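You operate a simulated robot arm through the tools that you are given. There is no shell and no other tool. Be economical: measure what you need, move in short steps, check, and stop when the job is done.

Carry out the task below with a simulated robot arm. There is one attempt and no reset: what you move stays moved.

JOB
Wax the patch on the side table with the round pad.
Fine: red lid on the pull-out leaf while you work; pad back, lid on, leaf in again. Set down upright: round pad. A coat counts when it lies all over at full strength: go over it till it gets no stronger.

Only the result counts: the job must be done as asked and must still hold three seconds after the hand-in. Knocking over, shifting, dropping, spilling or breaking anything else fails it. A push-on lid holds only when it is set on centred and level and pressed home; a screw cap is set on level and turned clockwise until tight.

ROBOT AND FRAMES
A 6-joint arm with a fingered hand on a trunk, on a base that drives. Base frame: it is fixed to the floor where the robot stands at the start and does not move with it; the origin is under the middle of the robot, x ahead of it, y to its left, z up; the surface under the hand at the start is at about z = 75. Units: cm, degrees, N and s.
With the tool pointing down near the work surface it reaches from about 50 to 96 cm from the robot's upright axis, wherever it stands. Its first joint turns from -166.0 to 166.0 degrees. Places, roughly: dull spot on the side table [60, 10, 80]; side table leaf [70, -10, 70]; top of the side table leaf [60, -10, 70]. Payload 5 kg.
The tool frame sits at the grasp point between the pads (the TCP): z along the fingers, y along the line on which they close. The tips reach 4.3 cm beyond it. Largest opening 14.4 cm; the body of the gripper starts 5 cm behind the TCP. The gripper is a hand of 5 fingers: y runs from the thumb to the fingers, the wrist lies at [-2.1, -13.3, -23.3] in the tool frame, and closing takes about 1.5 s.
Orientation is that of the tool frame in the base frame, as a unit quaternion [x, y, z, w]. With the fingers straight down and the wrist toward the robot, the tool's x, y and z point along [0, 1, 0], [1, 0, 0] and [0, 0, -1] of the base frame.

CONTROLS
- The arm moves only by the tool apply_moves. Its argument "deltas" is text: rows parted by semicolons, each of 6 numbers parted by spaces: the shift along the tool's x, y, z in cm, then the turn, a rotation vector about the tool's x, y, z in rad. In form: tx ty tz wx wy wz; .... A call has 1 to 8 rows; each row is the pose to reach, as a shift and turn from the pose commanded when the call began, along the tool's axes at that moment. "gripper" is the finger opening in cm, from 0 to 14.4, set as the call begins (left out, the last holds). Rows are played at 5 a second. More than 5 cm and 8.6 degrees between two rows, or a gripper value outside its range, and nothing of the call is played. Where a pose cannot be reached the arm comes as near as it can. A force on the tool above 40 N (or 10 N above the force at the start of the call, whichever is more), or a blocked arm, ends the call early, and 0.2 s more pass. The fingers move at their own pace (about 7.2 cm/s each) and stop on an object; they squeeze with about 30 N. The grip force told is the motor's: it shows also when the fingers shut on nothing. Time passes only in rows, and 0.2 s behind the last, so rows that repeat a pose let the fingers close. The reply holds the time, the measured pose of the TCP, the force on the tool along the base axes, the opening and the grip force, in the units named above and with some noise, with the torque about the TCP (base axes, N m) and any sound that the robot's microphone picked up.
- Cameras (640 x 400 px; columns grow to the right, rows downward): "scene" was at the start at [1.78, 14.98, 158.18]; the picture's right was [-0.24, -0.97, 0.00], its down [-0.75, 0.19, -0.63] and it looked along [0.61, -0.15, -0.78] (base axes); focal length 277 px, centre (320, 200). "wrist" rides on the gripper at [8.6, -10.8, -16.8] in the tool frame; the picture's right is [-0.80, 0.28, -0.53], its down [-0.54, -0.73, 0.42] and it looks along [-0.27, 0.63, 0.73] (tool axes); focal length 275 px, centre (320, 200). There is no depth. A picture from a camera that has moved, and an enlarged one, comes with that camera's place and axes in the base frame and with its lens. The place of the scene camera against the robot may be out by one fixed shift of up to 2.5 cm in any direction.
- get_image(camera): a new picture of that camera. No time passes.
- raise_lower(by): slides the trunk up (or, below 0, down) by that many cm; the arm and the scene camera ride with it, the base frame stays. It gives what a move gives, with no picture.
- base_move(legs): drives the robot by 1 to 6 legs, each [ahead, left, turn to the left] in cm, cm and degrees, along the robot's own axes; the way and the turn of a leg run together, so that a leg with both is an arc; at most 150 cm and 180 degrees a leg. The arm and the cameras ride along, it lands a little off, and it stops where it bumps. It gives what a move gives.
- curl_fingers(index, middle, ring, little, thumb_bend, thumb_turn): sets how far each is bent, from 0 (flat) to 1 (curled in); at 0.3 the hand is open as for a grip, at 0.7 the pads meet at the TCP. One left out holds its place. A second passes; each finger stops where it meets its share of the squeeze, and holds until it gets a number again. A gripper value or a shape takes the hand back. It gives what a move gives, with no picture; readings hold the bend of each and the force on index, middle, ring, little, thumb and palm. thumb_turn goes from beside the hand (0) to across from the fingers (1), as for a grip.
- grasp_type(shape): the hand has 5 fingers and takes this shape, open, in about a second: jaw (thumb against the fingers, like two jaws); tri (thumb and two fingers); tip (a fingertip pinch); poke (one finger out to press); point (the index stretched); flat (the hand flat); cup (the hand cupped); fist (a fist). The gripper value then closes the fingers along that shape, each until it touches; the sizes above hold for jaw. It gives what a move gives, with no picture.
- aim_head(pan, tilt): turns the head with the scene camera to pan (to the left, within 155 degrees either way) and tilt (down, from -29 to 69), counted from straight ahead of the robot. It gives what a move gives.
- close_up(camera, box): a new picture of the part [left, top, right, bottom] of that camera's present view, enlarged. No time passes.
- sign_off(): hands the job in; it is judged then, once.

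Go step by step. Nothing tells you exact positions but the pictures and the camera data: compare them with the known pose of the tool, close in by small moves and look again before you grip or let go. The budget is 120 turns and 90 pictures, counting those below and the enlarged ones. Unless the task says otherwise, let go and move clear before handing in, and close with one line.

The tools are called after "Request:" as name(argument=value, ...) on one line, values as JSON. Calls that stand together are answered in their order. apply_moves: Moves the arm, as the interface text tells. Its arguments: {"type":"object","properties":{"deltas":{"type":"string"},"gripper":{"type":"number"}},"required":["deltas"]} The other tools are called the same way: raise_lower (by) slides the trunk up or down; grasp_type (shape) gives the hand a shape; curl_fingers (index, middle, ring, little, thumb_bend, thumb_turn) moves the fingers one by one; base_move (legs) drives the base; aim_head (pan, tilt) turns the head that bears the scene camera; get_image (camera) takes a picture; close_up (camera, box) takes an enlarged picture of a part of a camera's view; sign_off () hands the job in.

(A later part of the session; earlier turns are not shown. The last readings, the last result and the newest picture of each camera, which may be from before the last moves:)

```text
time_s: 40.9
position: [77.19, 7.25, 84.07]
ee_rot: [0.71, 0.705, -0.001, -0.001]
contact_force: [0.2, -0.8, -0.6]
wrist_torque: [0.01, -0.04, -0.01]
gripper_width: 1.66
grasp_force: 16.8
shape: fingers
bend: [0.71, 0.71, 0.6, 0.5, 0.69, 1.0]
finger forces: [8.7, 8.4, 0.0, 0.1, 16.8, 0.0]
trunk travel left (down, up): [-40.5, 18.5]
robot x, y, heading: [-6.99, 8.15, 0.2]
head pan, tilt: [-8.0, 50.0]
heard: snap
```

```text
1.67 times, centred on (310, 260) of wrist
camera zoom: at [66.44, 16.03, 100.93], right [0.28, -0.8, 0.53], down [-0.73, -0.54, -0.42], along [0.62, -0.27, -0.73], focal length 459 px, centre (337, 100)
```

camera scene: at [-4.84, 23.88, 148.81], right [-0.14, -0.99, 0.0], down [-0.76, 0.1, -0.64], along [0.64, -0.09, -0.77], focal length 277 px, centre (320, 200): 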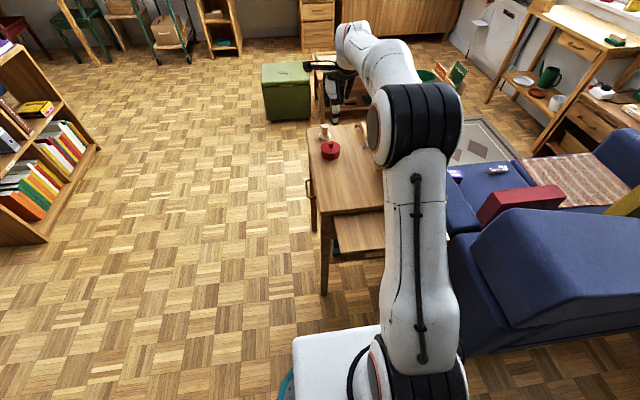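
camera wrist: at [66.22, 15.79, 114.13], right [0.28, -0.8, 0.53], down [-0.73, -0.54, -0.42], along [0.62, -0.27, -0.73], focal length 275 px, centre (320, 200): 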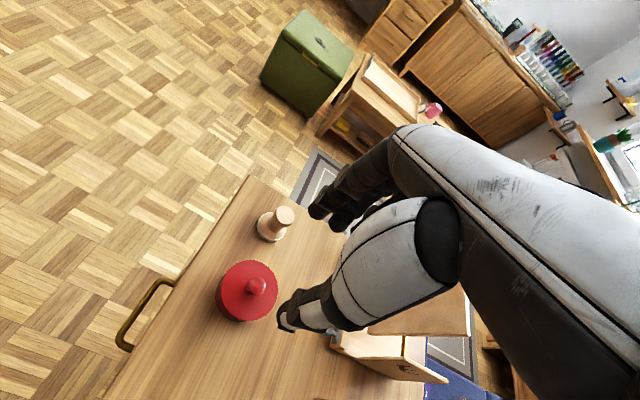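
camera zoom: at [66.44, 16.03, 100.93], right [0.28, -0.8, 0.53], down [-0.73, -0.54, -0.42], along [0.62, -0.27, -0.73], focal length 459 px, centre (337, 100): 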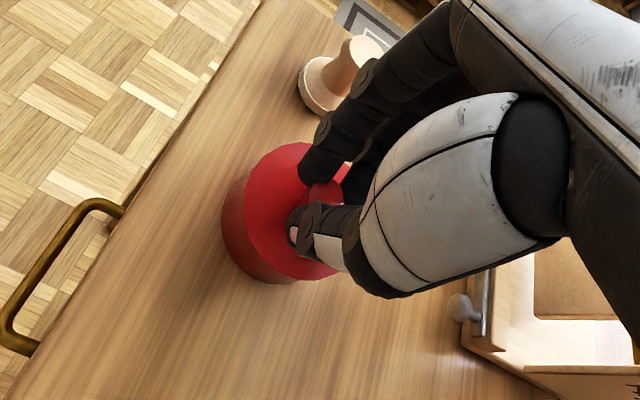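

Gripped the lid knob, and a snap was heard: the lid likely popped loose. I lift slowly.

Request:
apply_moves(deltas="0 0 -0.5 0 0 0; 0 0 -1.2 0 0 0; 0 0 -2.5 0 0 0; 0 0 -4 0 0 0; 0 0 -6 0 0 0")

Request:
get_image(camera="wrist")

Request:
close_up(camera="scene", box=[290, 60, 420, 200])

```text
time_s: 42.1
position: [77.34, 7.23, 90.31]
ee_rot: [0.709, 0.706, 0.0, -0.001]
contact_force: [-0.2, -1.0, -0.6]
wrist_torque: [0.0, -0.06, 0.01]
gripper_width: 1.64
grasp_force: 17.0
shape: fingers
bend: [0.71, 0.71, 0.6, 0.5, 0.69, 1.0]
finger forces: [8.9, 8.6, 0.0, 0.0, 16.7, 0.0]
trunk travel left (down, up): [-40.5, 18.5]
robot x, y, heading: [-6.65, 8.38, -0.1]
head pan, tilt: [-8.0, 50.0]
```

```text
55 pictures are left
camera wrist: at [66.44, 15.95, 107.01], right [0.28, -0.8, 0.53], down [-0.73, -0.54, -0.42], along [0.62, -0.27, -0.73], focal length 275 px, centre (320, 200)
```

wrist: 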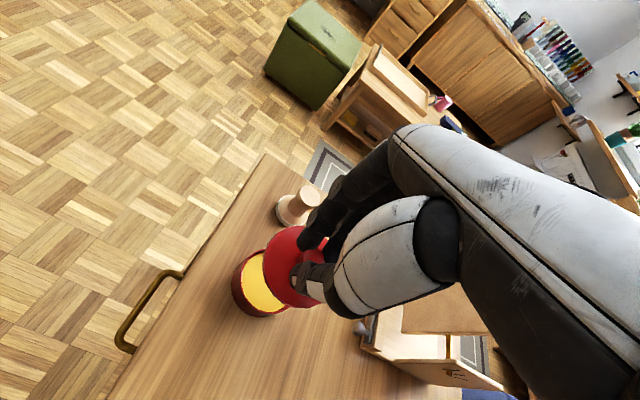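

```text
2.86 times, centred on (355, 130) of scene
camera zoom: at [-4.89, 23.89, 148.8], right [-0.14, -0.99, 0.0], down [-0.76, 0.1, -0.64], along [0.64, -0.09, -0.77], focal length 792 px, centre (220, 400)
```

zoom: 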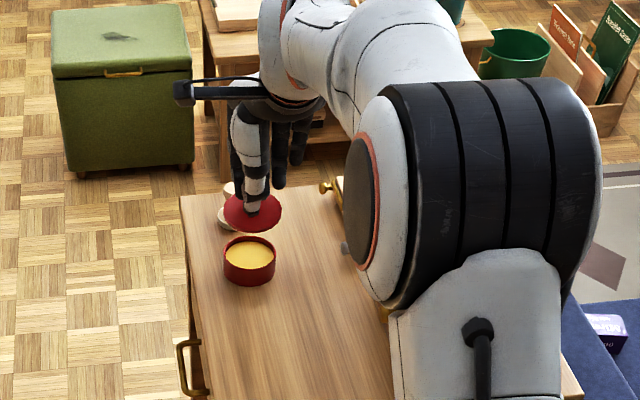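

The lid is off and the wax is open. I drive back so the lid hangs over the leaf.

Request:
base_move(legs=[[-33.8, -3, 0]])

Request:
get_image(camera="wrist")

Request:
get_image(camera="scene")

```text
time_s: 44.3
position: [43.71, 3.96, 90.17]
ee_rot: [0.71, 0.705, -0.001, -0.002]
contact_force: [-0.2, -0.5, 0.5]
wrist_torque: [0.0, 0.0, -0.02]
gripper_width: 1.67
grasp_force: 16.8
shape: fingers
bend: [0.71, 0.71, 0.6, 0.5, 0.69, 1.0]
finger forces: [8.9, 8.4, 0.0, 0.1, 16.5, 0.0]
trunk travel left (down, up): [-40.5, 18.5]
robot x, y, heading: [-40.15, 5.24, 0.1]
head pan, tilt: [-8.0, 50.0]
```

```text
53 pictures are left
camera wrist: at [32.96, 12.72, 106.98], right [0.28, -0.8, 0.53], down [-0.73, -0.54, -0.42], along [0.62, -0.27, -0.73], focal length 275 px, centre (320, 200)
```

wrist: 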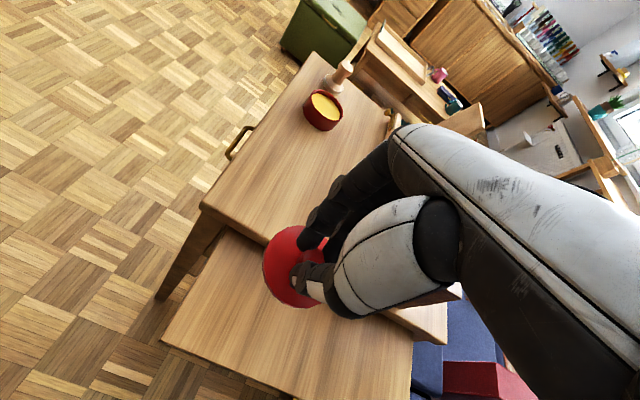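

```text
52 pictures are left
camera scene: at [-38.35, 20.84, 148.8], right [-0.14, -0.99, 0.0], down [-0.76, 0.11, -0.64], along [0.64, -0.09, -0.77], focal length 277 px, centre (320, 200)
```

scene: 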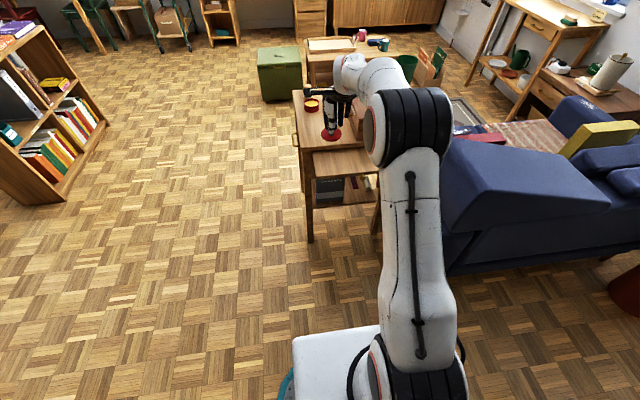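

The leaf spans x≈35–48.7. I move the lid to x=42 and lower it, then feel for contact.

Request:
apply_moves(deltas="0 -0.8 3 0 0 0; 0 -1.7 6 0 0 0; 0 -1.7 8.5 0 0 0; 0 -1.7 9.6 0 0 0")

Request:
apply_moves(deltas="0 0 0.3 0 0 0; 0 0 0.6 0 0 0; 0 0 0.9 0 0 0; 0 0 1.2 0 0 0; 0 0 1.5 0 0 0")

Request:
close_up(camera="wrist", box=[100, 40, 420, 380])

```text
time_s: 45.3
position: [42.06, 4.07, 80.54]
ee_rot: [0.709, 0.705, 0.0, -0.001]
contact_force: [0.1, 0.2, 1.2]
wrist_torque: [0.01, 0.04, -0.02]
gripper_width: 1.63
grasp_force: 17.3
shape: fingers
bend: [0.71, 0.71, 0.6, 0.5, 0.69, 1.0]
finger forces: [9.2, 8.7, 0.0, 0.1, 16.6, 0.0]
trunk travel left (down, up): [-40.5, 18.5]
robot x, y, heading: [-40.2, 5.04, 0.0]
head pan, tilt: [-8.0, 50.0]
```

```text
time_s: 46.5
position: [41.93, 3.94, 79.04]
ee_rot: [0.709, 0.705, -0.001, -0.001]
contact_force: [0.5, 0.5, 0.5]
wrist_torque: [0.02, -0.01, 0.03]
gripper_width: 1.66
grasp_force: 16.9
shape: fingers
bend: [0.71, 0.71, 0.6, 0.5, 0.69, 1.0]
finger forces: [9.2, 8.7, 0.0, 0.0, 16.7, 0.0]
trunk travel left (down, up): [-40.5, 18.5]
robot x, y, heading: [-40.07, 5.32, -0.0]
head pan, tilt: [-8.0, 50.0]
```

```text
1.18 times, centred on (260, 210) of wrist
camera zoom: at [31.21, 12.74, 95.86], right [0.28, -0.8, 0.53], down [-0.73, -0.54, -0.42], along [0.62, -0.27, -0.73], focal length 324 px, centre (391, 188)
```

zoom: 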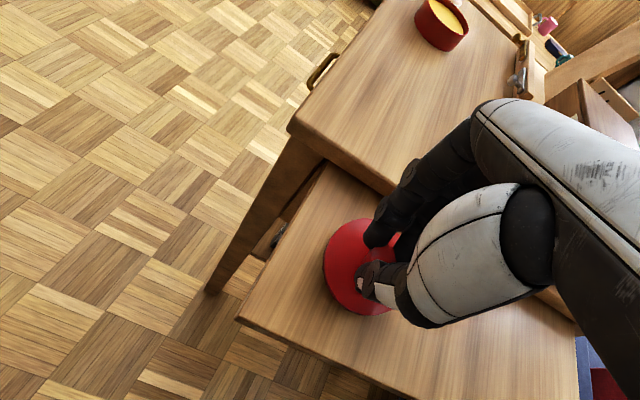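

No contact yet; I keep lowering gently.

Request:
apply_moves(deltas="0 0 0.25 0 0 0; 0 0 0.5 0 0 0; 0 0 0.75 0 0 0; 0 0 1.0 0 0 0; 0 0 1.25 0 0 0; 0 0 1.5 0 0 0")

```text
time_s: 47.9
position: [42.0, 3.92, 77.73]
ee_rot: [0.709, 0.705, 0.0, 0.001]
contact_force: [-0.1, -0.4, 6.5]
wrist_torque: [0.02, 0.18, 0.02]
gripper_width: 1.62
grasp_force: 18.6
shape: fingers
bend: [0.71, 0.71, 0.6, 0.5, 0.7, 1.0]
finger forces: [9.6, 9.6, 0.0, 0.0, 18.2, 0.0]
trunk travel left (down, up): [-40.5, 18.5]
robot x, y, heading: [-40.63, 4.86, -0.3]
head pan, tilt: [-8.0, 50.0]
```

Contact felt; the lid rests on the leaf. I open and rise.

Request:
curl_fingers(index=0.45, middle=0.45, ring=0.45, little=0.45, thumb_bend=0.5)

Request:
apply_moves(deltas="0 0 -3 0 0 0; 0 0 -8 0 0 0; 0 0 -13 0 0 0; 0 0 -18 0 0 0")

Request:
get_image(camera="wrist")

```text
time_s: 48.9
position: [41.95, 4.0, 77.58]
ee_rot: [0.71, 0.704, -0.001, 0.0]
contact_force: [-2.3, 0.5, 1.1]
wrist_torque: [0.0, -0.04, -0.03]
gripper_width: 8.67
grasp_force: 1.2
shape: fingers
bend: [0.45, 0.46, 0.45, 0.45, 0.5, 1.0]
finger forces: [0.1, 2.1, 0.0, 0.0, 0.0, 0.0]
trunk travel left (down, up): [-40.5, 18.5]
robot x, y, heading: [-40.68, 5.2, -0.0]
head pan, tilt: [-8.0, 50.0]
```

```text
time_s: 49.9
position: [41.98, 4.0, 95.6]
ee_rot: [0.709, 0.705, -0.002, -0.001]
contact_force: [-0.3, -0.2, -0.6]
wrist_torque: [0.03, -0.01, 0.02]
gripper_width: 8.68
grasp_force: 0.1
shape: fingers
bend: [0.45, 0.45, 0.45, 0.45, 0.5, 1.0]
finger forces: [0.0, 0.0, 0.1, 0.0, 0.0, 0.0]
trunk travel left (down, up): [-40.5, 18.5]
robot x, y, heading: [-40.82, 5.09, -0.0]
head pan, tilt: [-8.0, 50.0]
```

```text
50 pictures are left
camera wrist: at [31.23, 12.68, 112.4], right [0.28, -0.8, 0.53], down [-0.73, -0.54, -0.42], along [0.62, -0.27, -0.73], focal length 275 px, centre (320, 200)
```

wrist: 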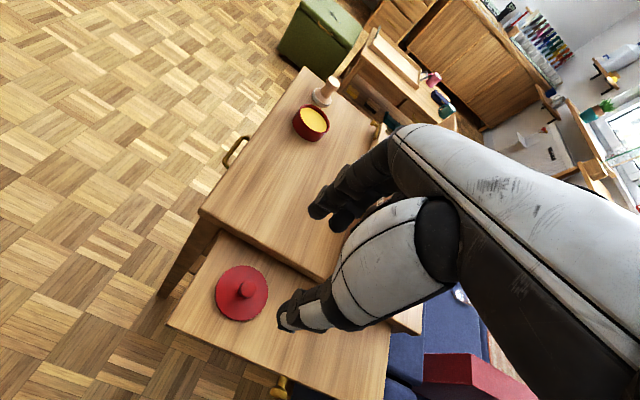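

The lid rests flat on the leaf. I look at the tabletop for the dull patch.

Request:
close_up(camera="wrist", box=[200, 60, 360, 280])

Request:
close_up(camera="scene", box=[285, 80, 395, 190])

```text
1.82 times, centred on (280, 170) of wrist
camera zoom: at [31.23, 12.68, 112.4], right [0.28, -0.8, 0.53], down [-0.73, -0.54, -0.42], along [0.62, -0.27, -0.73], focal length 500 px, centre (393, 254)
```

zoom: 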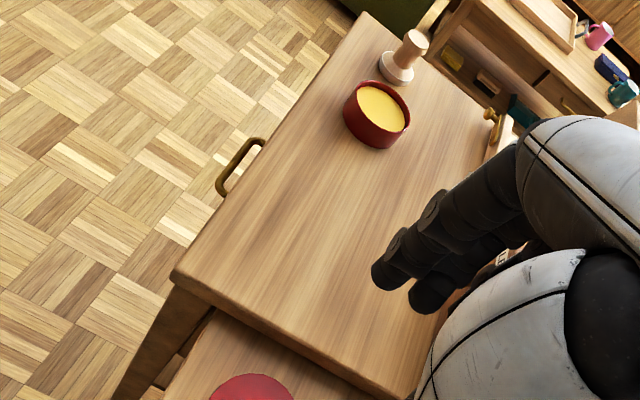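

```text
3.64 times, centred on (340, 135) of scene
camera zoom: at [-38.37, 20.84, 148.8], right [-0.14, -0.99, 0.0], down [-0.76, 0.11, -0.64], along [0.64, -0.09, -0.77], focal length 1007 px, centre (247, 436)
```

zoom: 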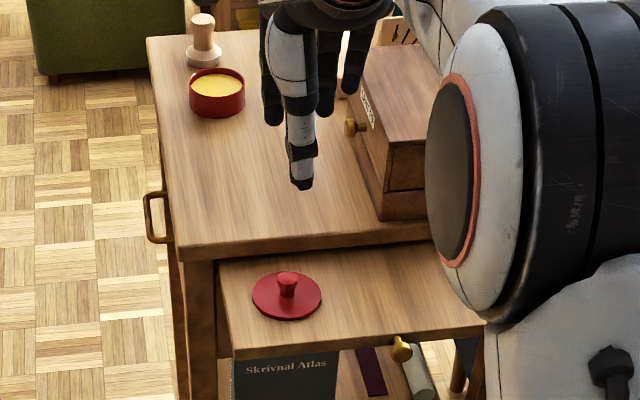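

I can't make out the patch yet; I bring the wrist camera nearer to that area.

Request:
base_move(legs=[[8, 2, 0]])

Request:
apply_moves(deltas="0 0 4 0 0 0; 0 0 8 0 0 0")

Request:
close_up(camera="wrist", box=[60, 40, 380, 380])

```text
time_s: 51.0
position: [50.03, 5.98, 95.54]
ee_rot: [0.711, 0.704, -0.002, -0.001]
contact_force: [0.1, -0.7, -0.3]
wrist_torque: [0.01, -0.04, -0.01]
gripper_width: 8.69
grasp_force: 0.0
shape: fingers
bend: [0.45, 0.45, 0.45, 0.45, 0.5, 1.0]
finger forces: [0.1, 0.1, 0.1, 0.0, 0.1, 0.1]
trunk travel left (down, up): [-40.5, 18.5]
robot x, y, heading: [-32.6, 7.35, 0.1]
head pan, tilt: [-8.0, 50.0]
```

```text
time_s: 51.6
position: [49.89, 5.85, 87.54]
ee_rot: [0.71, 0.704, 0.0, -0.001]
contact_force: [0.4, 0.1, 0.5]
wrist_torque: [0.01, 0.02, 0.02]
gripper_width: 8.68
grasp_force: 0.1
shape: fingers
bend: [0.45, 0.45, 0.45, 0.45, 0.5, 1.0]
finger forces: [0.0, 0.0, 0.0, 0.1, 0.1, 0.0]
trunk travel left (down, up): [-40.5, 18.5]
robot x, y, heading: [-32.48, 7.22, 0.1]
head pan, tilt: [-8.0, 50.0]
```

```text
1.18 times, centred on (220, 210) of wrist
camera zoom: at [39.23, 14.61, 104.37], right [0.28, -0.8, 0.53], down [-0.73, -0.54, -0.42], along [0.62, -0.27, -0.73], focal length 324 px, centre (438, 188)
```

zoom: 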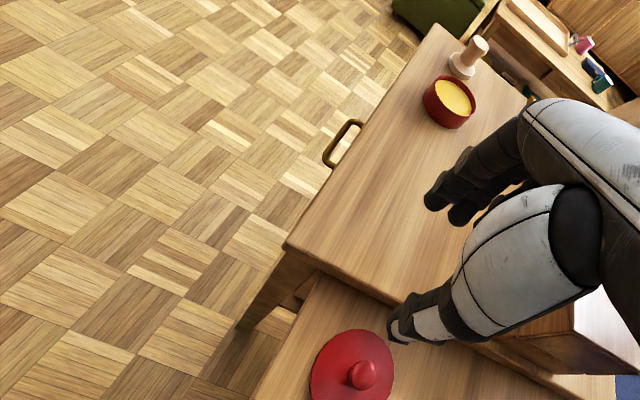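

Request:
close_up(camera="wrist", box=[190, 120, 350, 260])

```text
2.86 times, centred on (270, 190) of wrist
camera zoom: at [39.23, 14.61, 104.37], right [0.28, -0.8, 0.53], down [-0.73, -0.54, -0.42], along [0.62, -0.27, -0.73], focal length 786 px, centre (463, 229)
```

zoom: 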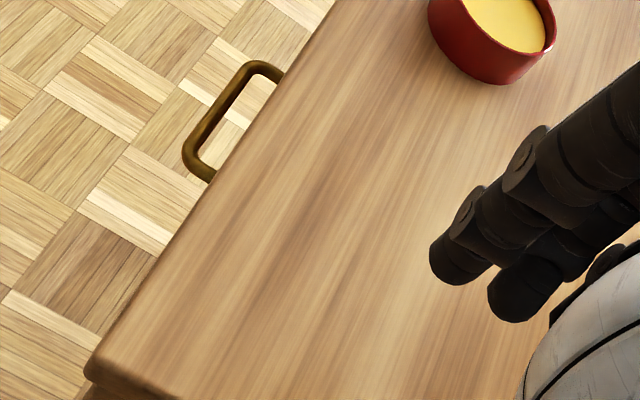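

The patch isn't visible at this angle; it may show once wax lies on it. Next I fetch the pad: rise, drive ahead, and hover.

Request:
apply_moves(deltas="0 0 -5 0 0 0; 0 0 -10 0 0 0")

Request:
base_move(legs=[[29, 1, 0]])

Request:
get_image(camera="wrist")

Request:
close_up(camera="scene", box=[290, 90, 430, 230])

```text
time_s: 52.2
position: [49.92, 5.88, 97.48]
ee_rot: [0.71, 0.704, -0.002, -0.002]
contact_force: [-0.5, -0.6, -0.7]
wrist_torque: [0.01, 0.01, 0.0]
gripper_width: 8.69
grasp_force: 0.0
shape: fingers
bend: [0.45, 0.45, 0.45, 0.45, 0.5, 1.0]
finger forces: [0.0, 0.0, 0.0, 0.1, 0.0, 0.1]
trunk travel left (down, up): [-40.5, 18.5]
robot x, y, heading: [-32.02, 6.85, -0.2]
head pan, tilt: [-8.0, 50.0]
```

```text
time_s: 54.2
position: [78.87, 7.24, 97.56]
ee_rot: [0.708, 0.706, -0.001, -0.001]
contact_force: [0.1, -0.6, 0.0]
wrist_torque: [0.01, 0.04, 0.02]
gripper_width: 8.69
grasp_force: 0.0
shape: fingers
bend: [0.45, 0.45, 0.45, 0.45, 0.5, 1.0]
finger forces: [0.0, 0.0, 0.0, 0.0, 0.1, 0.0]
trunk travel left (down, up): [-40.5, 18.5]
robot x, y, heading: [-3.42, 8.36, 0.1]
head pan, tilt: [-8.0, 50.0]
```

```text
45 pictures are left
camera wrist: at [68.1, 15.98, 114.3], right [0.28, -0.8, 0.53], down [-0.73, -0.54, -0.42], along [0.62, -0.27, -0.73], focal length 275 px, centre (320, 200)
```

wrist: 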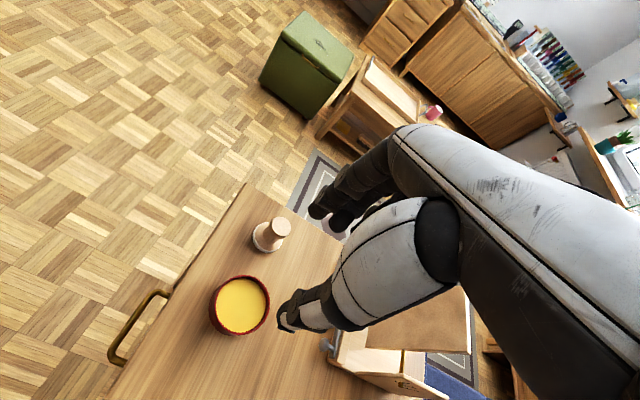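

```text
2.86 times, centred on (360, 160) of scene
camera zoom: at [-1.54, 23.91, 148.8], right [-0.14, -0.99, 0.0], down [-0.76, 0.1, -0.64], along [0.64, -0.09, -0.77], focal length 792 px, centre (206, 314)
```

zoom: 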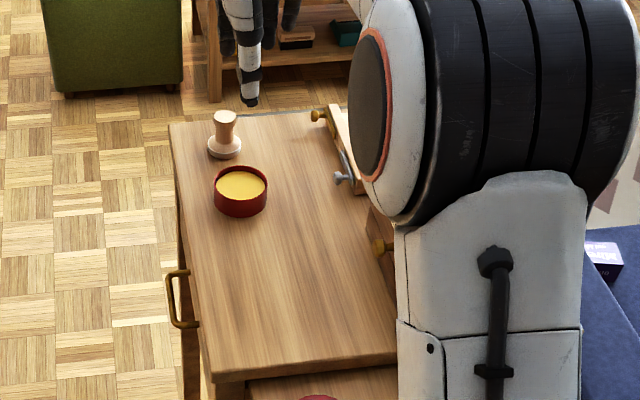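

Pad handle confirmed at about [88.7, 7.7], top z≈80; pot centre at [77, 7.5]. I move above the pad and descend.

Request:
apply_moves(deltas="0.2 4.9 0 0 0 0; 0.5 9.8 0 0 0 0; 0.5 9.8 5 0 0 0; 0.5 9.8 9 0 0 0; 0.5 9.8 12 0 0 0")

Request:
close_up(camera="wrist", box=[200, 140, 420, 380])

```text
time_s: 55.4
position: [88.67, 7.77, 85.43]
ee_rot: [0.709, 0.706, -0.001, -0.002]
contact_force: [0.1, -0.5, 0.0]
wrist_torque: [0.04, 0.02, 0.0]
gripper_width: 8.73
grasp_force: 0.0
shape: fingers
bend: [0.45, 0.45, 0.45, 0.45, 0.5, 1.0]
finger forces: [0.1, 0.0, 0.1, 0.1, 0.1, 0.0]
trunk travel left (down, up): [-40.5, 18.5]
robot x, y, heading: [-3.18, 7.74, 0.3]
head pan, tilt: [-8.0, 50.0]
```

```text
1.67 times, centred on (310, 260) of wrist
camera zoom: at [77.86, 16.38, 102.21], right [0.28, -0.8, 0.53], down [-0.73, -0.54, -0.42], along [0.62, -0.27, -0.73], focal length 459 px, centre (337, 100)
```

zoom: 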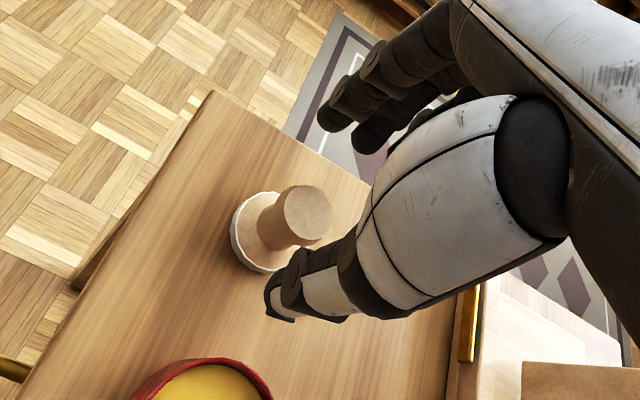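

I centre a bit and lower over the handle, then close.

Request:
apply_moves(deltas="0.1 -0.4 1.5 0 0 0; 0.1 -0.4 3.4 0 0 0")

Request:
curl_fingers(index=0.75, middle=0.75, ring=0.55, little=0.45, thumb_bend=0.75)

Request:
close_up(camera="wrist", box=[200, 140, 420, 380])

```text
time_s: 56.0
position: [88.17, 7.7, 82.03]
ee_rot: [0.708, 0.706, -0.001, -0.001]
contact_force: [0.0, 0.1, 0.1]
wrist_torque: [0.02, -0.01, 0.01]
gripper_width: 8.74
grasp_force: 0.0
shape: fingers
bend: [0.45, 0.45, 0.45, 0.45, 0.5, 1.0]
finger forces: [0.1, 0.1, 0.0, 0.1, 0.1, 0.0]
trunk travel left (down, up): [-40.5, 18.5]
robot x, y, heading: [-3.68, 8.12, -0.1]
head pan, tilt: [-8.0, 50.0]
```

```text
time_s: 57.0
position: [88.21, 7.79, 82.01]
ee_rot: [0.708, 0.706, -0.001, -0.001]
contact_force: [0.4, -0.3, -0.2]
wrist_torque: [-0.02, 0.04, 0.04]
gripper_width: 2.33
grasp_force: 18.0
shape: fingers
bend: [0.63, 0.67, 0.55, 0.45, 0.68, 1.0]
finger forces: [9.6, 8.1, 0.0, 0.0, 18.5, 0.0]
trunk travel left (down, up): [-40.5, 18.5]
robot x, y, heading: [-3.51, 8.22, 0.5]
head pan, tilt: [-8.0, 50.0]
```

```text
1.67 times, centred on (310, 260) of wrist
camera zoom: at [77.44, 16.49, 98.83], right [0.28, -0.8, 0.53], down [-0.73, -0.54, -0.42], along [0.62, -0.27, -0.73], focal length 459 px, centre (337, 100)
```

zoom: 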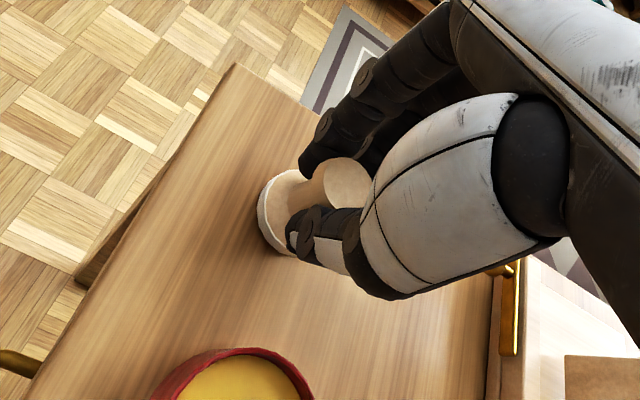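

The handle is held by thumb, index and middle. I lift and look.

Request:
apply_moves(deltas="0 0 -1 0 0 0; 0 0 -4 0 0 0; 0 0 -8 0 0 0")

Request:
close_up(camera="wrist", box=[160, 140, 420, 400])

Request:
close_up(camera="scene", box=[290, 60, 430, 230])

```text
time_s: 57.8
position: [88.07, 7.9, 90.0]
ee_rot: [0.708, 0.706, -0.001, -0.003]
contact_force: [0.3, -0.4, -1.2]
wrist_torque: [0.04, -0.01, 0.03]
gripper_width: 2.35
grasp_force: 18.7
shape: fingers
bend: [0.63, 0.67, 0.55, 0.45, 0.68, 1.0]
finger forces: [9.5, 8.3, 0.1, 0.0, 18.6, 0.0]
trunk travel left (down, up): [-40.5, 18.5]
robot x, y, heading: [-3.68, 8.62, 0.1]
head pan, tilt: [-8.0, 50.0]
```

```text
1.54 times, centred on (290, 270) of wrist
camera zoom: at [77.38, 16.55, 106.87], right [0.28, -0.8, 0.53], down [-0.73, -0.54, -0.42], along [0.62, -0.27, -0.74], focal length 424 px, centre (366, 92)
```

zoom: 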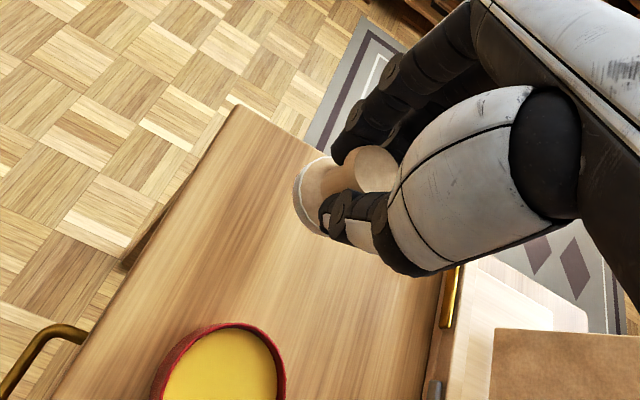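

```text
2.35 times, centred on (360, 145) of scene
camera zoom: at [-1.56, 23.91, 148.8], right [-0.14, -0.99, 0.0], down [-0.76, 0.1, -0.64], along [0.64, -0.09, -0.77], focal length 652 px, centre (226, 329)
```

zoom: 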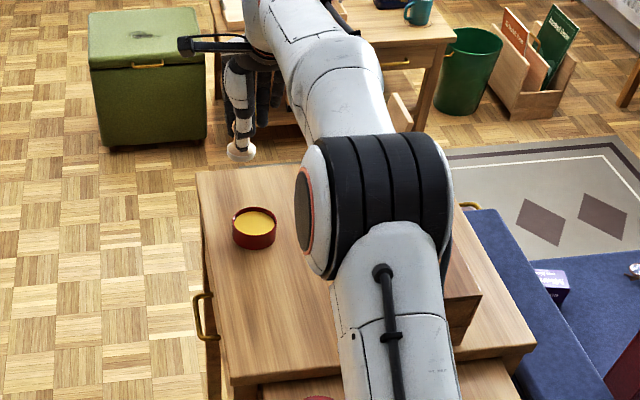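

The pad hangs straight. I carry it over the pot and check alignment.

Request:
apply_moves(deltas="-0.2 -4 0 0 0 0; -0.4 -8 0 0 0 0; -0.5 -11.1 0 0 0 0")

Request:
close_up(camera="wrist", box=[160, 140, 420, 400])

Request:
close_up(camera="scene", box=[290, 60, 430, 230])

```text
time_s: 58.6
position: [77.12, 7.46, 90.14]
ee_rot: [0.708, 0.706, -0.001, -0.002]
contact_force: [0.8, -1.2, 0.0]
wrist_torque: [-0.01, 0.03, 0.01]
gripper_width: 2.31
grasp_force: 18.4
shape: fingers
bend: [0.63, 0.67, 0.55, 0.45, 0.68, 1.0]
finger forces: [9.6, 8.5, 0.1, 0.0, 18.4, 0.0]
trunk travel left (down, up): [-40.5, 18.5]
robot x, y, heading: [-3.75, 8.62, 0.3]
head pan, tilt: [-8.0, 50.0]
```

```text
1.54 times, centred on (290, 270) of wrist
camera zoom: at [66.3, 16.12, 106.91], right [0.28, -0.8, 0.53], down [-0.73, -0.54, -0.42], along [0.62, -0.27, -0.73], focal length 424 px, centre (366, 92)
```

zoom: 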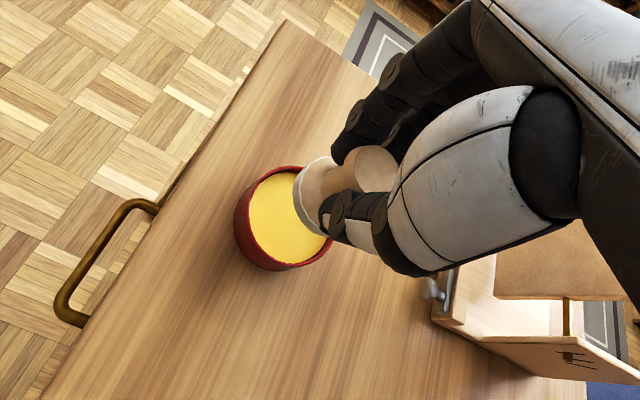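

```text
2.35 times, centred on (360, 145) of scene
camera zoom: at [-1.55, 23.91, 148.8], right [-0.14, -0.99, 0.0], down [-0.76, 0.1, -0.64], along [0.64, -0.09, -0.77], focal length 652 px, centre (226, 329)
```

zoom: 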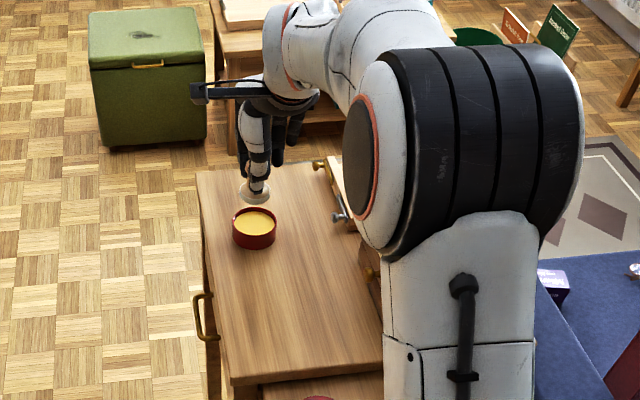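

Aligned well. I lower the pad into the wax gently.

Request:
apply_moves(deltas="0 -0.3 2 0 0 0; 0 -0.3 4 0 0 0; 0 -0.3 4.5 0 0 0; 0 -0.3 5 0 0 0; 0 -0.3 5.3 0 0 0")

Request:
close_up(camera="wrist", box=[160, 140, 420, 400])

```text
time_s: 59.8
position: [76.93, 7.47, 84.77]
ee_rot: [0.708, 0.706, 0.0, -0.003]
contact_force: [0.1, -0.4, -0.6]
wrist_torque: [0.02, 0.01, 0.01]
gripper_width: 2.33
grasp_force: 17.9
shape: fingers
bend: [0.63, 0.67, 0.55, 0.45, 0.68, 1.0]
finger forces: [9.6, 8.6, 0.1, 0.0, 18.4, 0.1]
trunk travel left (down, up): [-40.5, 18.5]
robot x, y, heading: [-3.51, 8.2, 0.3]
head pan, tilt: [-8.0, 50.0]
```

```text
1.54 times, centred on (290, 270) of wrist
camera zoom: at [66.08, 16.13, 101.59], right [0.28, -0.8, 0.53], down [-0.73, -0.54, -0.42], along [0.62, -0.27, -0.73], focal length 424 px, centre (366, 92)
```

zoom: 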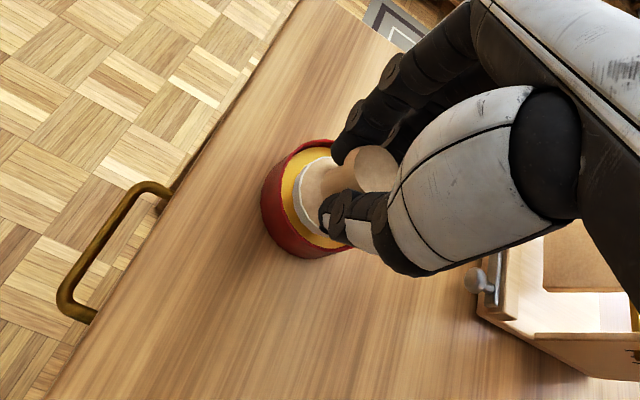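

Request:
apply_moves(deltas="0.1 0 0.3 0 0 0; 0.1 0 0.6 0 0 0; 0.1 0 0.9 0 0 0; 0.1 0 1.2 0 0 0; 0.1 0 1.5 0 0 0; 0.1 0 1.8 0 0 0")

Request:
close_up(camera="wrist", box=[160, 140, 420, 400])

```text
time_s: 61.2
position: [76.96, 7.46, 83.79]
ee_rot: [0.708, 0.706, 0.002, 0.002]
contact_force: [0.2, 0.6, 36.2]
wrist_torque: [-0.02, -0.03, 0.0]
gripper_width: 2.31
grasp_force: 27.2
shape: fingers
bend: [0.63, 0.67, 0.55, 0.45, 0.68, 1.0]
finger forces: [13.9, 13.8, 0.0, 0.0, 25.4, 0.0]
trunk travel left (down, up): [-40.5, 18.5]
robot x, y, heading: [-3.25, 8.15, 0.5]
head pan, tilt: [-8.0, 50.0]
```

```text
1.54 times, centred on (290, 270) of wrist
camera zoom: at [65.95, 16.21, 100.41], right [0.28, -0.8, 0.54], down [-0.72, -0.54, -0.43], along [0.63, -0.27, -0.73], focal length 424 px, centre (366, 92)
```

zoom: 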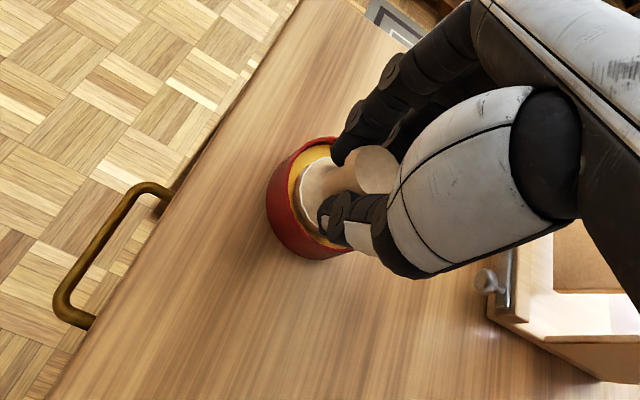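

The pad is firmly in the wax. I lift it out and carry it above the patch area to look.

Request:
apply_moves(deltas="0 0 -1 0 0 0; 0 0 -3 0 0 0; 0 0 -6 0 0 0; 0 0 -9 0 0 0")

Request:
get_image(camera="wrist")

Request:
close_up(camera="scene", box=[290, 60, 430, 230])

```text
time_s: 62.2
position: [76.81, 7.42, 92.01]
ee_rot: [0.708, 0.706, -0.001, -0.003]
contact_force: [0.1, 0.5, -1.3]
wrist_torque: [0.02, -0.01, -0.01]
gripper_width: 2.35
grasp_force: 18.6
shape: fingers
bend: [0.63, 0.67, 0.55, 0.45, 0.68, 1.0]
finger forces: [9.6, 9.4, 0.0, 0.0, 18.0, 0.1]
trunk travel left (down, up): [-40.5, 18.5]
robot x, y, heading: [-3.38, 8.07, 0.2]
head pan, tilt: [-8.0, 50.0]
```

```text
35 pictures are left
camera wrist: at [66.06, 16.18, 108.78], right [0.28, -0.8, 0.53], down [-0.73, -0.54, -0.42], along [0.62, -0.27, -0.74], focal length 275 px, centre (320, 200)
```

wrist: 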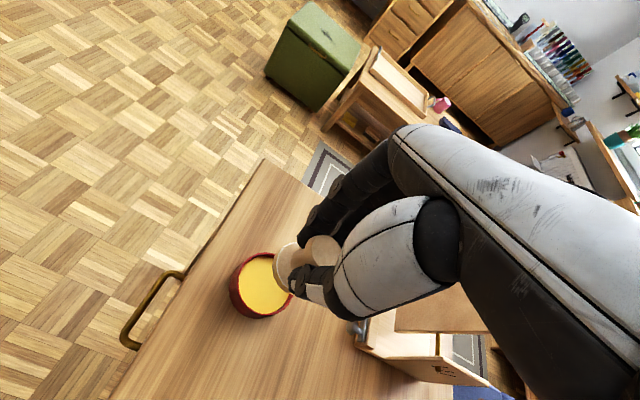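

```text
2.35 times, centred on (360, 145) of scene
camera zoom: at [-1.57, 23.91, 148.8], right [-0.14, -0.99, 0.0], down [-0.76, 0.1, -0.64], along [0.64, -0.09, -0.77], focal length 652 px, centre (226, 329)
```

zoom: 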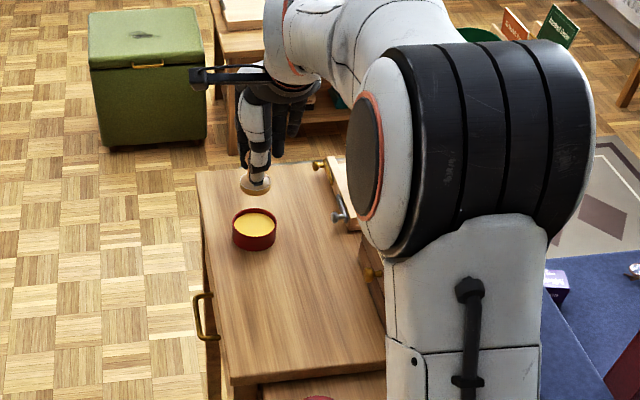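

Request:
close_up(camera="scene", box=[308, 155, 398, 225])

```text
5.71 times, centred on (353, 190) of scene
camera zoom: at [-1.57, 23.91, 148.8], right [-0.14, -0.99, 0.0], down [-0.76, 0.1, -0.64], along [0.64, -0.09, -0.77], focal length 1583 px, centre (131, 257)
```

zoom: 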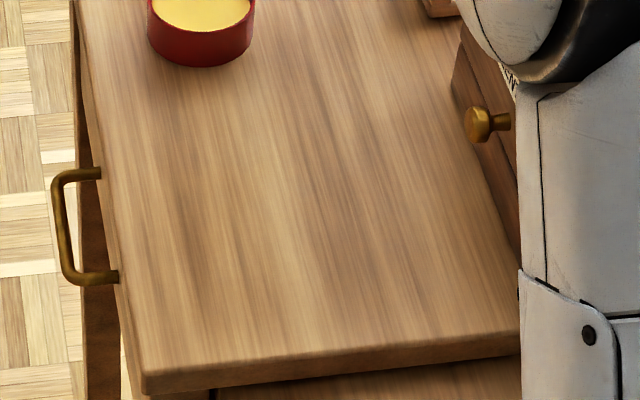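

I can't clearly tell the patch; it should be around [60, 10]. I bring the pad down at [60, 9] and try a touch to see the coat.

Request:
apply_moves(deltas="0 -4.5 0 0 0 0; 0.5 -9 0 0 0 0; 1 -13.5 0 0 0 0; 1.3 -16.8 1 0 0 0; 1.3 -16.8 5 0 0 0; 1.3 -16.8 8.5 0 0 0; 1.3 -16.8 9.7 0 0 0")

Request:
apply_moves(deltas="0 0 0.3 0 0 0; 0 0 0.5 0 0 0; 1 0 0.55 0 0 0; 2 0 0.55 0 0 0; 0 0 0.55 0 0 0; -2 0 0.55 0 0 0; 0 0 0.55 0 0 0")

```text
time_s: 63.8
position: [59.9, 8.92, 82.34]
ee_rot: [0.708, 0.706, -0.002, -0.001]
contact_force: [-0.5, -0.2, -0.4]
wrist_torque: [-0.02, -0.02, -0.03]
gripper_width: 2.31
grasp_force: 18.5
shape: fingers
bend: [0.63, 0.67, 0.55, 0.45, 0.68, 1.0]
finger forces: [9.5, 9.6, 0.1, 0.0, 18.0, 0.0]
trunk travel left (down, up): [-40.5, 18.5]
robot x, y, heading: [-3.69, 8.56, 0.2]
head pan, tilt: [-8.0, 50.0]
```

```text
time_s: 65.4
position: [59.98, 8.86, 81.88]
ee_rot: [0.708, 0.706, 0.0, -0.002]
contact_force: [0.0, 0.5, -0.8]
wrist_torque: [0.03, -0.02, 0.0]
gripper_width: 2.34
grasp_force: 18.5
shape: fingers
bend: [0.63, 0.67, 0.55, 0.45, 0.68, 1.0]
finger forces: [9.7, 9.7, 0.0, 0.1, 18.0, 0.0]
trunk travel left (down, up): [-40.5, 18.5]
robot x, y, heading: [-3.62, 8.43, 0.3]
head pan, tilt: [-8.0, 50.0]
```

No contact yet; a little lower.

Request:
apply_moves(deltas="0 0 0.2 0 0 0; 0 0 0.4 0 0 0; 0 0 0.5 0 0 0; 0 0 0.6 0 0 0; 0 0 0.7 0 0 0")

```text
time_s: 66.6
position: [60.08, 8.76, 81.59]
ee_rot: [0.708, 0.706, 0.002, 0.002]
contact_force: [-0.7, 0.3, 35.3]
wrist_torque: [-0.09, 0.1, 0.0]
gripper_width: 2.27
grasp_force: 27.6
shape: fingers
bend: [0.64, 0.67, 0.55, 0.45, 0.68, 1.0]
finger forces: [13.3, 15.4, 0.0, 0.0, 26.0, 0.0]
trunk travel left (down, up): [-40.5, 18.5]
robot x, y, heading: [-3.65, 8.22, 0.6]
head pan, tilt: [-8.0, 50.0]
```

Contact at TCP z≈81.65. I ease the pressure and make a few strokes, then look at the coat.

Request:
apply_moves(deltas="0 0 -0.25 0 0 0; 1.5 0 -0.25 0 0 0; 3 0 -0.25 0 0 0; 1.5 0 -0.25 0 0 0; 0 0 -0.25 0 0 0; -1.5 0 -0.25 0 0 0; -3 0 -0.25 0 0 0; -3 -2 -0.25 0 0 0")

Request:
apply_moves(deltas="1.5 0 0 0 0 0; 3 0 0 0 0 0; 4.5 0 0 0 0 0; 6 0 0 0 0 0; 6 0 -2 0 0 0; 6 0 -6 0 0 0; 6 0 -11 0 0 0; 4 0 -15 0 0 0")

Request:
get_image(camera="wrist")

Request:
close_up(camera="scene", box=[300, 130, 420, 230])

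```text
time_s: 68.4
position: [58.06, 5.77, 81.55]
ee_rot: [0.709, 0.705, -0.001, 0.001]
contact_force: [4.0, -1.3, 25.4]
wrist_torque: [-0.08, -0.26, 0.03]
gripper_width: 2.32
grasp_force: 25.4
shape: fingers
bend: [0.62, 0.71, 0.55, 0.45, 0.69, 1.0]
finger forces: [15.1, 15.3, 0.1, 0.1, 21.3, 0.0]
trunk travel left (down, up): [-40.5, 18.5]
robot x, y, heading: [-3.29, 8.33, 0.1]
head pan, tilt: [-8.0, 50.0]
```

```text
time_s: 70.2
position: [57.95, 9.89, 96.43]
ee_rot: [0.708, 0.706, -0.001, -0.002]
contact_force: [0.1, 0.4, -1.3]
wrist_torque: [-0.03, 0.01, 0.01]
gripper_width: 2.33
grasp_force: 20.7
shape: fingers
bend: [0.63, 0.68, 0.55, 0.45, 0.69, 1.0]
finger forces: [10.8, 11.0, 0.0, 0.0, 18.0, 0.0]
trunk travel left (down, up): [-40.5, 18.5]
robot x, y, heading: [-3.73, 8.35, 0.4]
head pan, tilt: [-8.0, 50.0]
```

```text
32 pictures are left
camera wrist: at [47.24, 18.6, 113.13], right [0.28, -0.8, 0.53], down [-0.73, -0.54, -0.42], along [0.62, -0.27, -0.74], focal length 275 px, centre (320, 200)
```

wrist: 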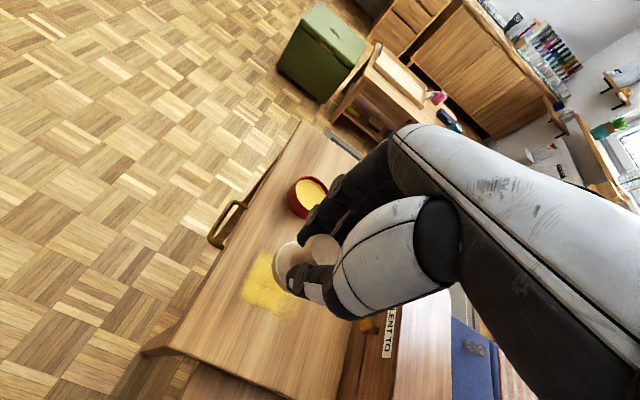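

```text
4.00 times, centred on (360, 180) of scene
camera zoom: at [-1.57, 23.93, 148.79], right [-0.14, -0.99, 0.0], down [-0.76, 0.1, -0.64], along [0.64, -0.09, -0.77], focal length 1108 px, centre (160, 280)
```

zoom: 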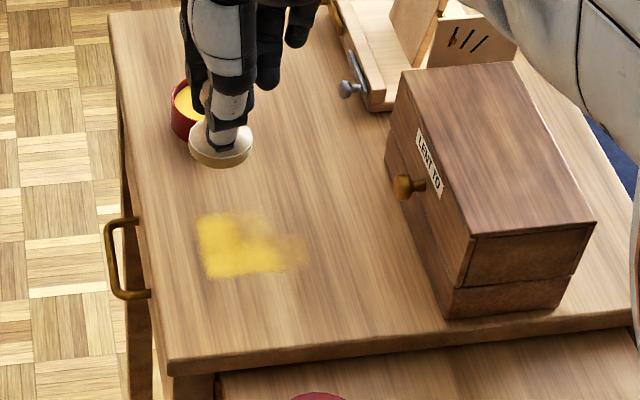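

The yellow coat shows, with sharp left (y≈10.3) and near (x≈57.4) edges, so the patch reaches away to the right and behind. I raster over it.

Request:
apply_moves(deltas="-0.9 1 5 0 0 0; -0.9 1.2 10 0 0 0; -0.9 1.2 14.2 0 0 0; -0.9 1.2 14.9 0 0 0; -3.4 1.2 14.9 0 0 0; -5.9 1.2 14.9 0 0 0; -8.2 1.2 14.9 0 0 0; -8.2 3 14.9 0 0 0")

Request:
apply_moves(deltas="2.5 0 0 0 0 0; 5 0 0 0 0 0; 7.5 0 0 0 0 0; 7.5 2 0 0 0 0; 5 2 0 0 0 0; 2.5 2 0 0 0 0; 0 2 0 0 0 0; 0 4 0 0 0 0")

Request:
apply_moves(deltas="2.5 0 0 0 0 0; 5 0 0 0 0 0; 7.5 0 0 0 0 0; 7.5 -2 0 0 0 0; 5 -2 0 0 0 0; 2.5 -2 0 0 0 0; 0 -2 0 0 0 0; 0 -4 0 0 0 0")

Request:
apply_moves(deltas="2.5 0 0 0 0 0; 5 0 0 0 0 0; 7.5 0 0 0 0 0; 7.5 0 -2 0 0 0; 7.5 0 -6 0 0 0; 7.5 -4 -9 0 0 0; 7.5 -8 -11 0 0 0")

Request:
close_up(camera="scene", box=[300, 130, 420, 230])

```text
refused: row 1 steps farther than a row can; nothing moved
```

```text
time_s: 72.0
position: [62.11, 9.82, 96.37]
ee_rot: [0.709, 0.706, -0.001, -0.002]
contact_force: [0.3, 0.1, -0.6]
wrist_torque: [0.02, -0.04, 0.02]
gripper_width: 2.33
grasp_force: 19.6
shape: fingers
bend: [0.63, 0.68, 0.55, 0.45, 0.69, 1.0]
finger forces: [10.7, 11.1, 0.0, 0.0, 17.9, 0.0]
trunk travel left (down, up): [-40.5, 18.5]
robot x, y, heading: [-3.68, 8.07, 0.0]
head pan, tilt: [-8.0, 50.0]
```

```text
time_s: 73.8
position: [58.02, 9.91, 96.45]
ee_rot: [0.708, 0.706, -0.001, -0.001]
contact_force: [0.2, -0.9, -0.3]
wrist_torque: [-0.01, 0.03, 0.03]
gripper_width: 2.34
grasp_force: 20.1
shape: fingers
bend: [0.63, 0.68, 0.55, 0.45, 0.69, 1.0]
finger forces: [10.7, 11.2, 0.0, 0.0, 17.8, 0.0]
trunk travel left (down, up): [-40.5, 18.5]
robot x, y, heading: [-4.04, 8.5, 0.1]
head pan, tilt: [-8.0, 50.0]
```

```text
time_s: 75.4
position: [49.95, 17.31, 107.53]
ee_rot: [0.708, 0.706, -0.001, -0.002]
contact_force: [-0.6, 0.7, -0.4]
wrist_torque: [0.0, 0.0, 0.0]
gripper_width: 2.35
grasp_force: 20.2
shape: fingers
bend: [0.63, 0.68, 0.55, 0.45, 0.69, 1.0]
finger forces: [10.6, 11.2, 0.0, 0.0, 17.8, 0.0]
trunk travel left (down, up): [-40.5, 18.5]
robot x, y, heading: [-3.74, 8.03, 0.3]
head pan, tilt: [-8.0, 50.0]
```

```text
4.00 times, centred on (360, 180) of scene
camera zoom: at [-1.6, 23.91, 148.8], right [-0.14, -0.99, 0.0], down [-0.76, 0.1, -0.64], along [0.64, -0.09, -0.77], focal length 1108 px, centre (160, 280)
```

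zoom: 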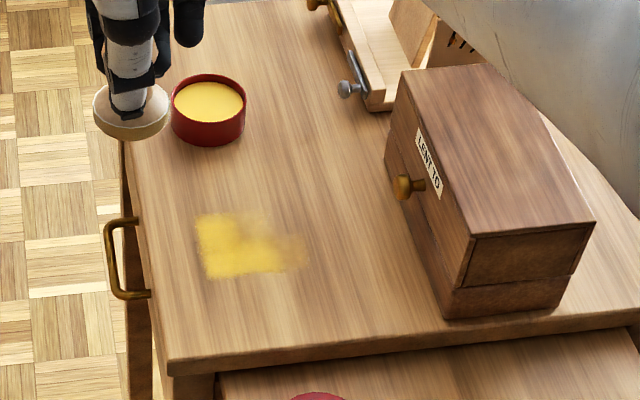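

One row was too long, so that call was refused and the rest played in the air, harmlessly. I come back down step by step.

Request:
apply_moves(deltas="-2 2.2 3 0 0 0; -4 4.4 6 0 0 0; -6 6.6 9 0 0 0; -8 9.2 12 0 0 0; -8.3 9.3 16.5 0 0 0; -8.3 9.3 21 0 0 0; -8.3 9.3 24.5 0 0 0")

Request:
apply_moves(deltas="0 0 1.4 0 0 0; -2 0 1.45 0 0 0; -4 0 1.45 0 0 0; -6 0 1.45 0 0 0; -7.5 0 1.45 0 0 0; -7.5 1.8 1.45 0 0 0")

```text
time_s: 77.0
position: [59.24, 9.03, 82.92]
ee_rot: [0.708, 0.706, -0.002, -0.001]
contact_force: [-0.6, 0.7, -0.4]
wrist_torque: [-0.02, -0.01, -0.01]
gripper_width: 2.29
grasp_force: 18.8
shape: fingers
bend: [0.63, 0.68, 0.55, 0.45, 0.69, 1.0]
finger forces: [10.4, 11.0, 0.0, 0.0, 17.6, 0.0]
trunk travel left (down, up): [-40.5, 18.5]
robot x, y, heading: [-3.27, 8.24, 0.0]
head pan, tilt: [-8.0, 50.0]
```

```text
time_s: 78.4
position: [61.12, 1.46, 81.52]
ee_rot: [0.709, 0.706, -0.002, -0.001]
contact_force: [-3.1, -0.6, 16.1]
wrist_torque: [-0.07, 0.11, -0.04]
gripper_width: 2.35
grasp_force: 24.4
shape: fingers
bend: [0.64, 0.71, 0.55, 0.45, 0.68, 1.0]
finger forces: [12.0, 14.3, 0.0, 0.0, 22.9, 0.0]
trunk travel left (down, up): [-40.5, 18.5]
robot x, y, heading: [-3.91, 7.99, 0.1]
head pan, tilt: [-8.0, 50.0]
```

Request:
apply_moves(deltas="2.5 0 0 0 0 0; 5 0 0 0 0 0; 7.5 0 0 0 0 0; 7.5 2 0 0 0 0; 5 2 0 0 0 0; 2.5 2 0 0 0 0; 0 2 0 0 0 0; 0 4 0 0 0 0")

Request:
apply_moves(deltas="2.5 0 0 0 0 0; 5 0 0 0 0 0; 7.5 0 0 0 0 0; 7.5 0 -3 0 0 0; 7.5 -3.5 -6.5 0 0 0; 7.5 -7 -10 0 0 0; 7.5 -10.5 -13.5 0 0 0; 7.5 -14 -15 0 0 0")

Request:
close_up(camera="scene", box=[300, 130, 420, 230])

```text
time_s: 80.2
position: [64.91, 1.56, 81.54]
ee_rot: [0.708, 0.706, 0.0, -0.001]
contact_force: [-5.0, 0.2, 17.4]
wrist_torque: [0.0, 0.16, 0.02]
gripper_width: 2.4
grasp_force: 24.3
shape: fingers
bend: [0.64, 0.71, 0.55, 0.45, 0.68, 1.0]
finger forces: [11.9, 13.4, 0.1, 0.0, 23.3, 0.1]
trunk travel left (down, up): [-40.5, 18.5]
robot x, y, heading: [-3.15, 8.15, 0.1]
head pan, tilt: [-8.0, 50.0]
```

```text
time_s: 82.0
position: [51.07, 8.97, 96.4]
ee_rot: [0.708, 0.706, 0.0, -0.001]
contact_force: [0.4, 0.1, -1.4]
wrist_torque: [0.03, 0.02, 0.0]
gripper_width: 2.36
grasp_force: 19.9
shape: fingers
bend: [0.64, 0.71, 0.55, 0.45, 0.68, 1.0]
finger forces: [10.8, 11.1, 0.1, 0.0, 18.0, 0.0]
trunk travel left (down, up): [-40.5, 18.5]
robot x, y, heading: [-3.3, 8.5, 0.3]
head pan, tilt: [-8.0, 50.0]
```

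```text
4.00 times, centred on (360, 180) of scene
camera zoom: at [-1.57, 23.91, 148.8], right [-0.14, -0.99, 0.0], down [-0.76, 0.1, -0.64], along [0.64, -0.09, -0.77], focal length 1108 px, centre (160, 280)
```

zoom: 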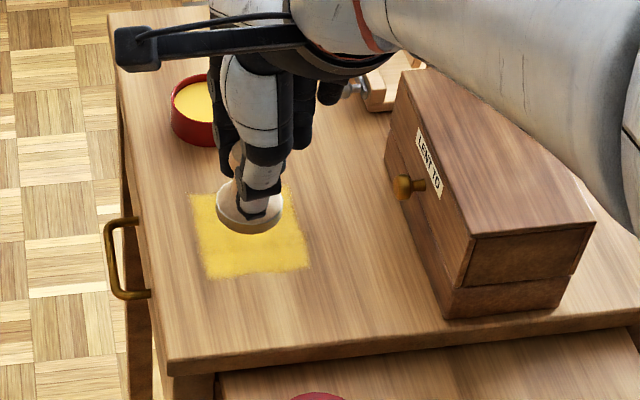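

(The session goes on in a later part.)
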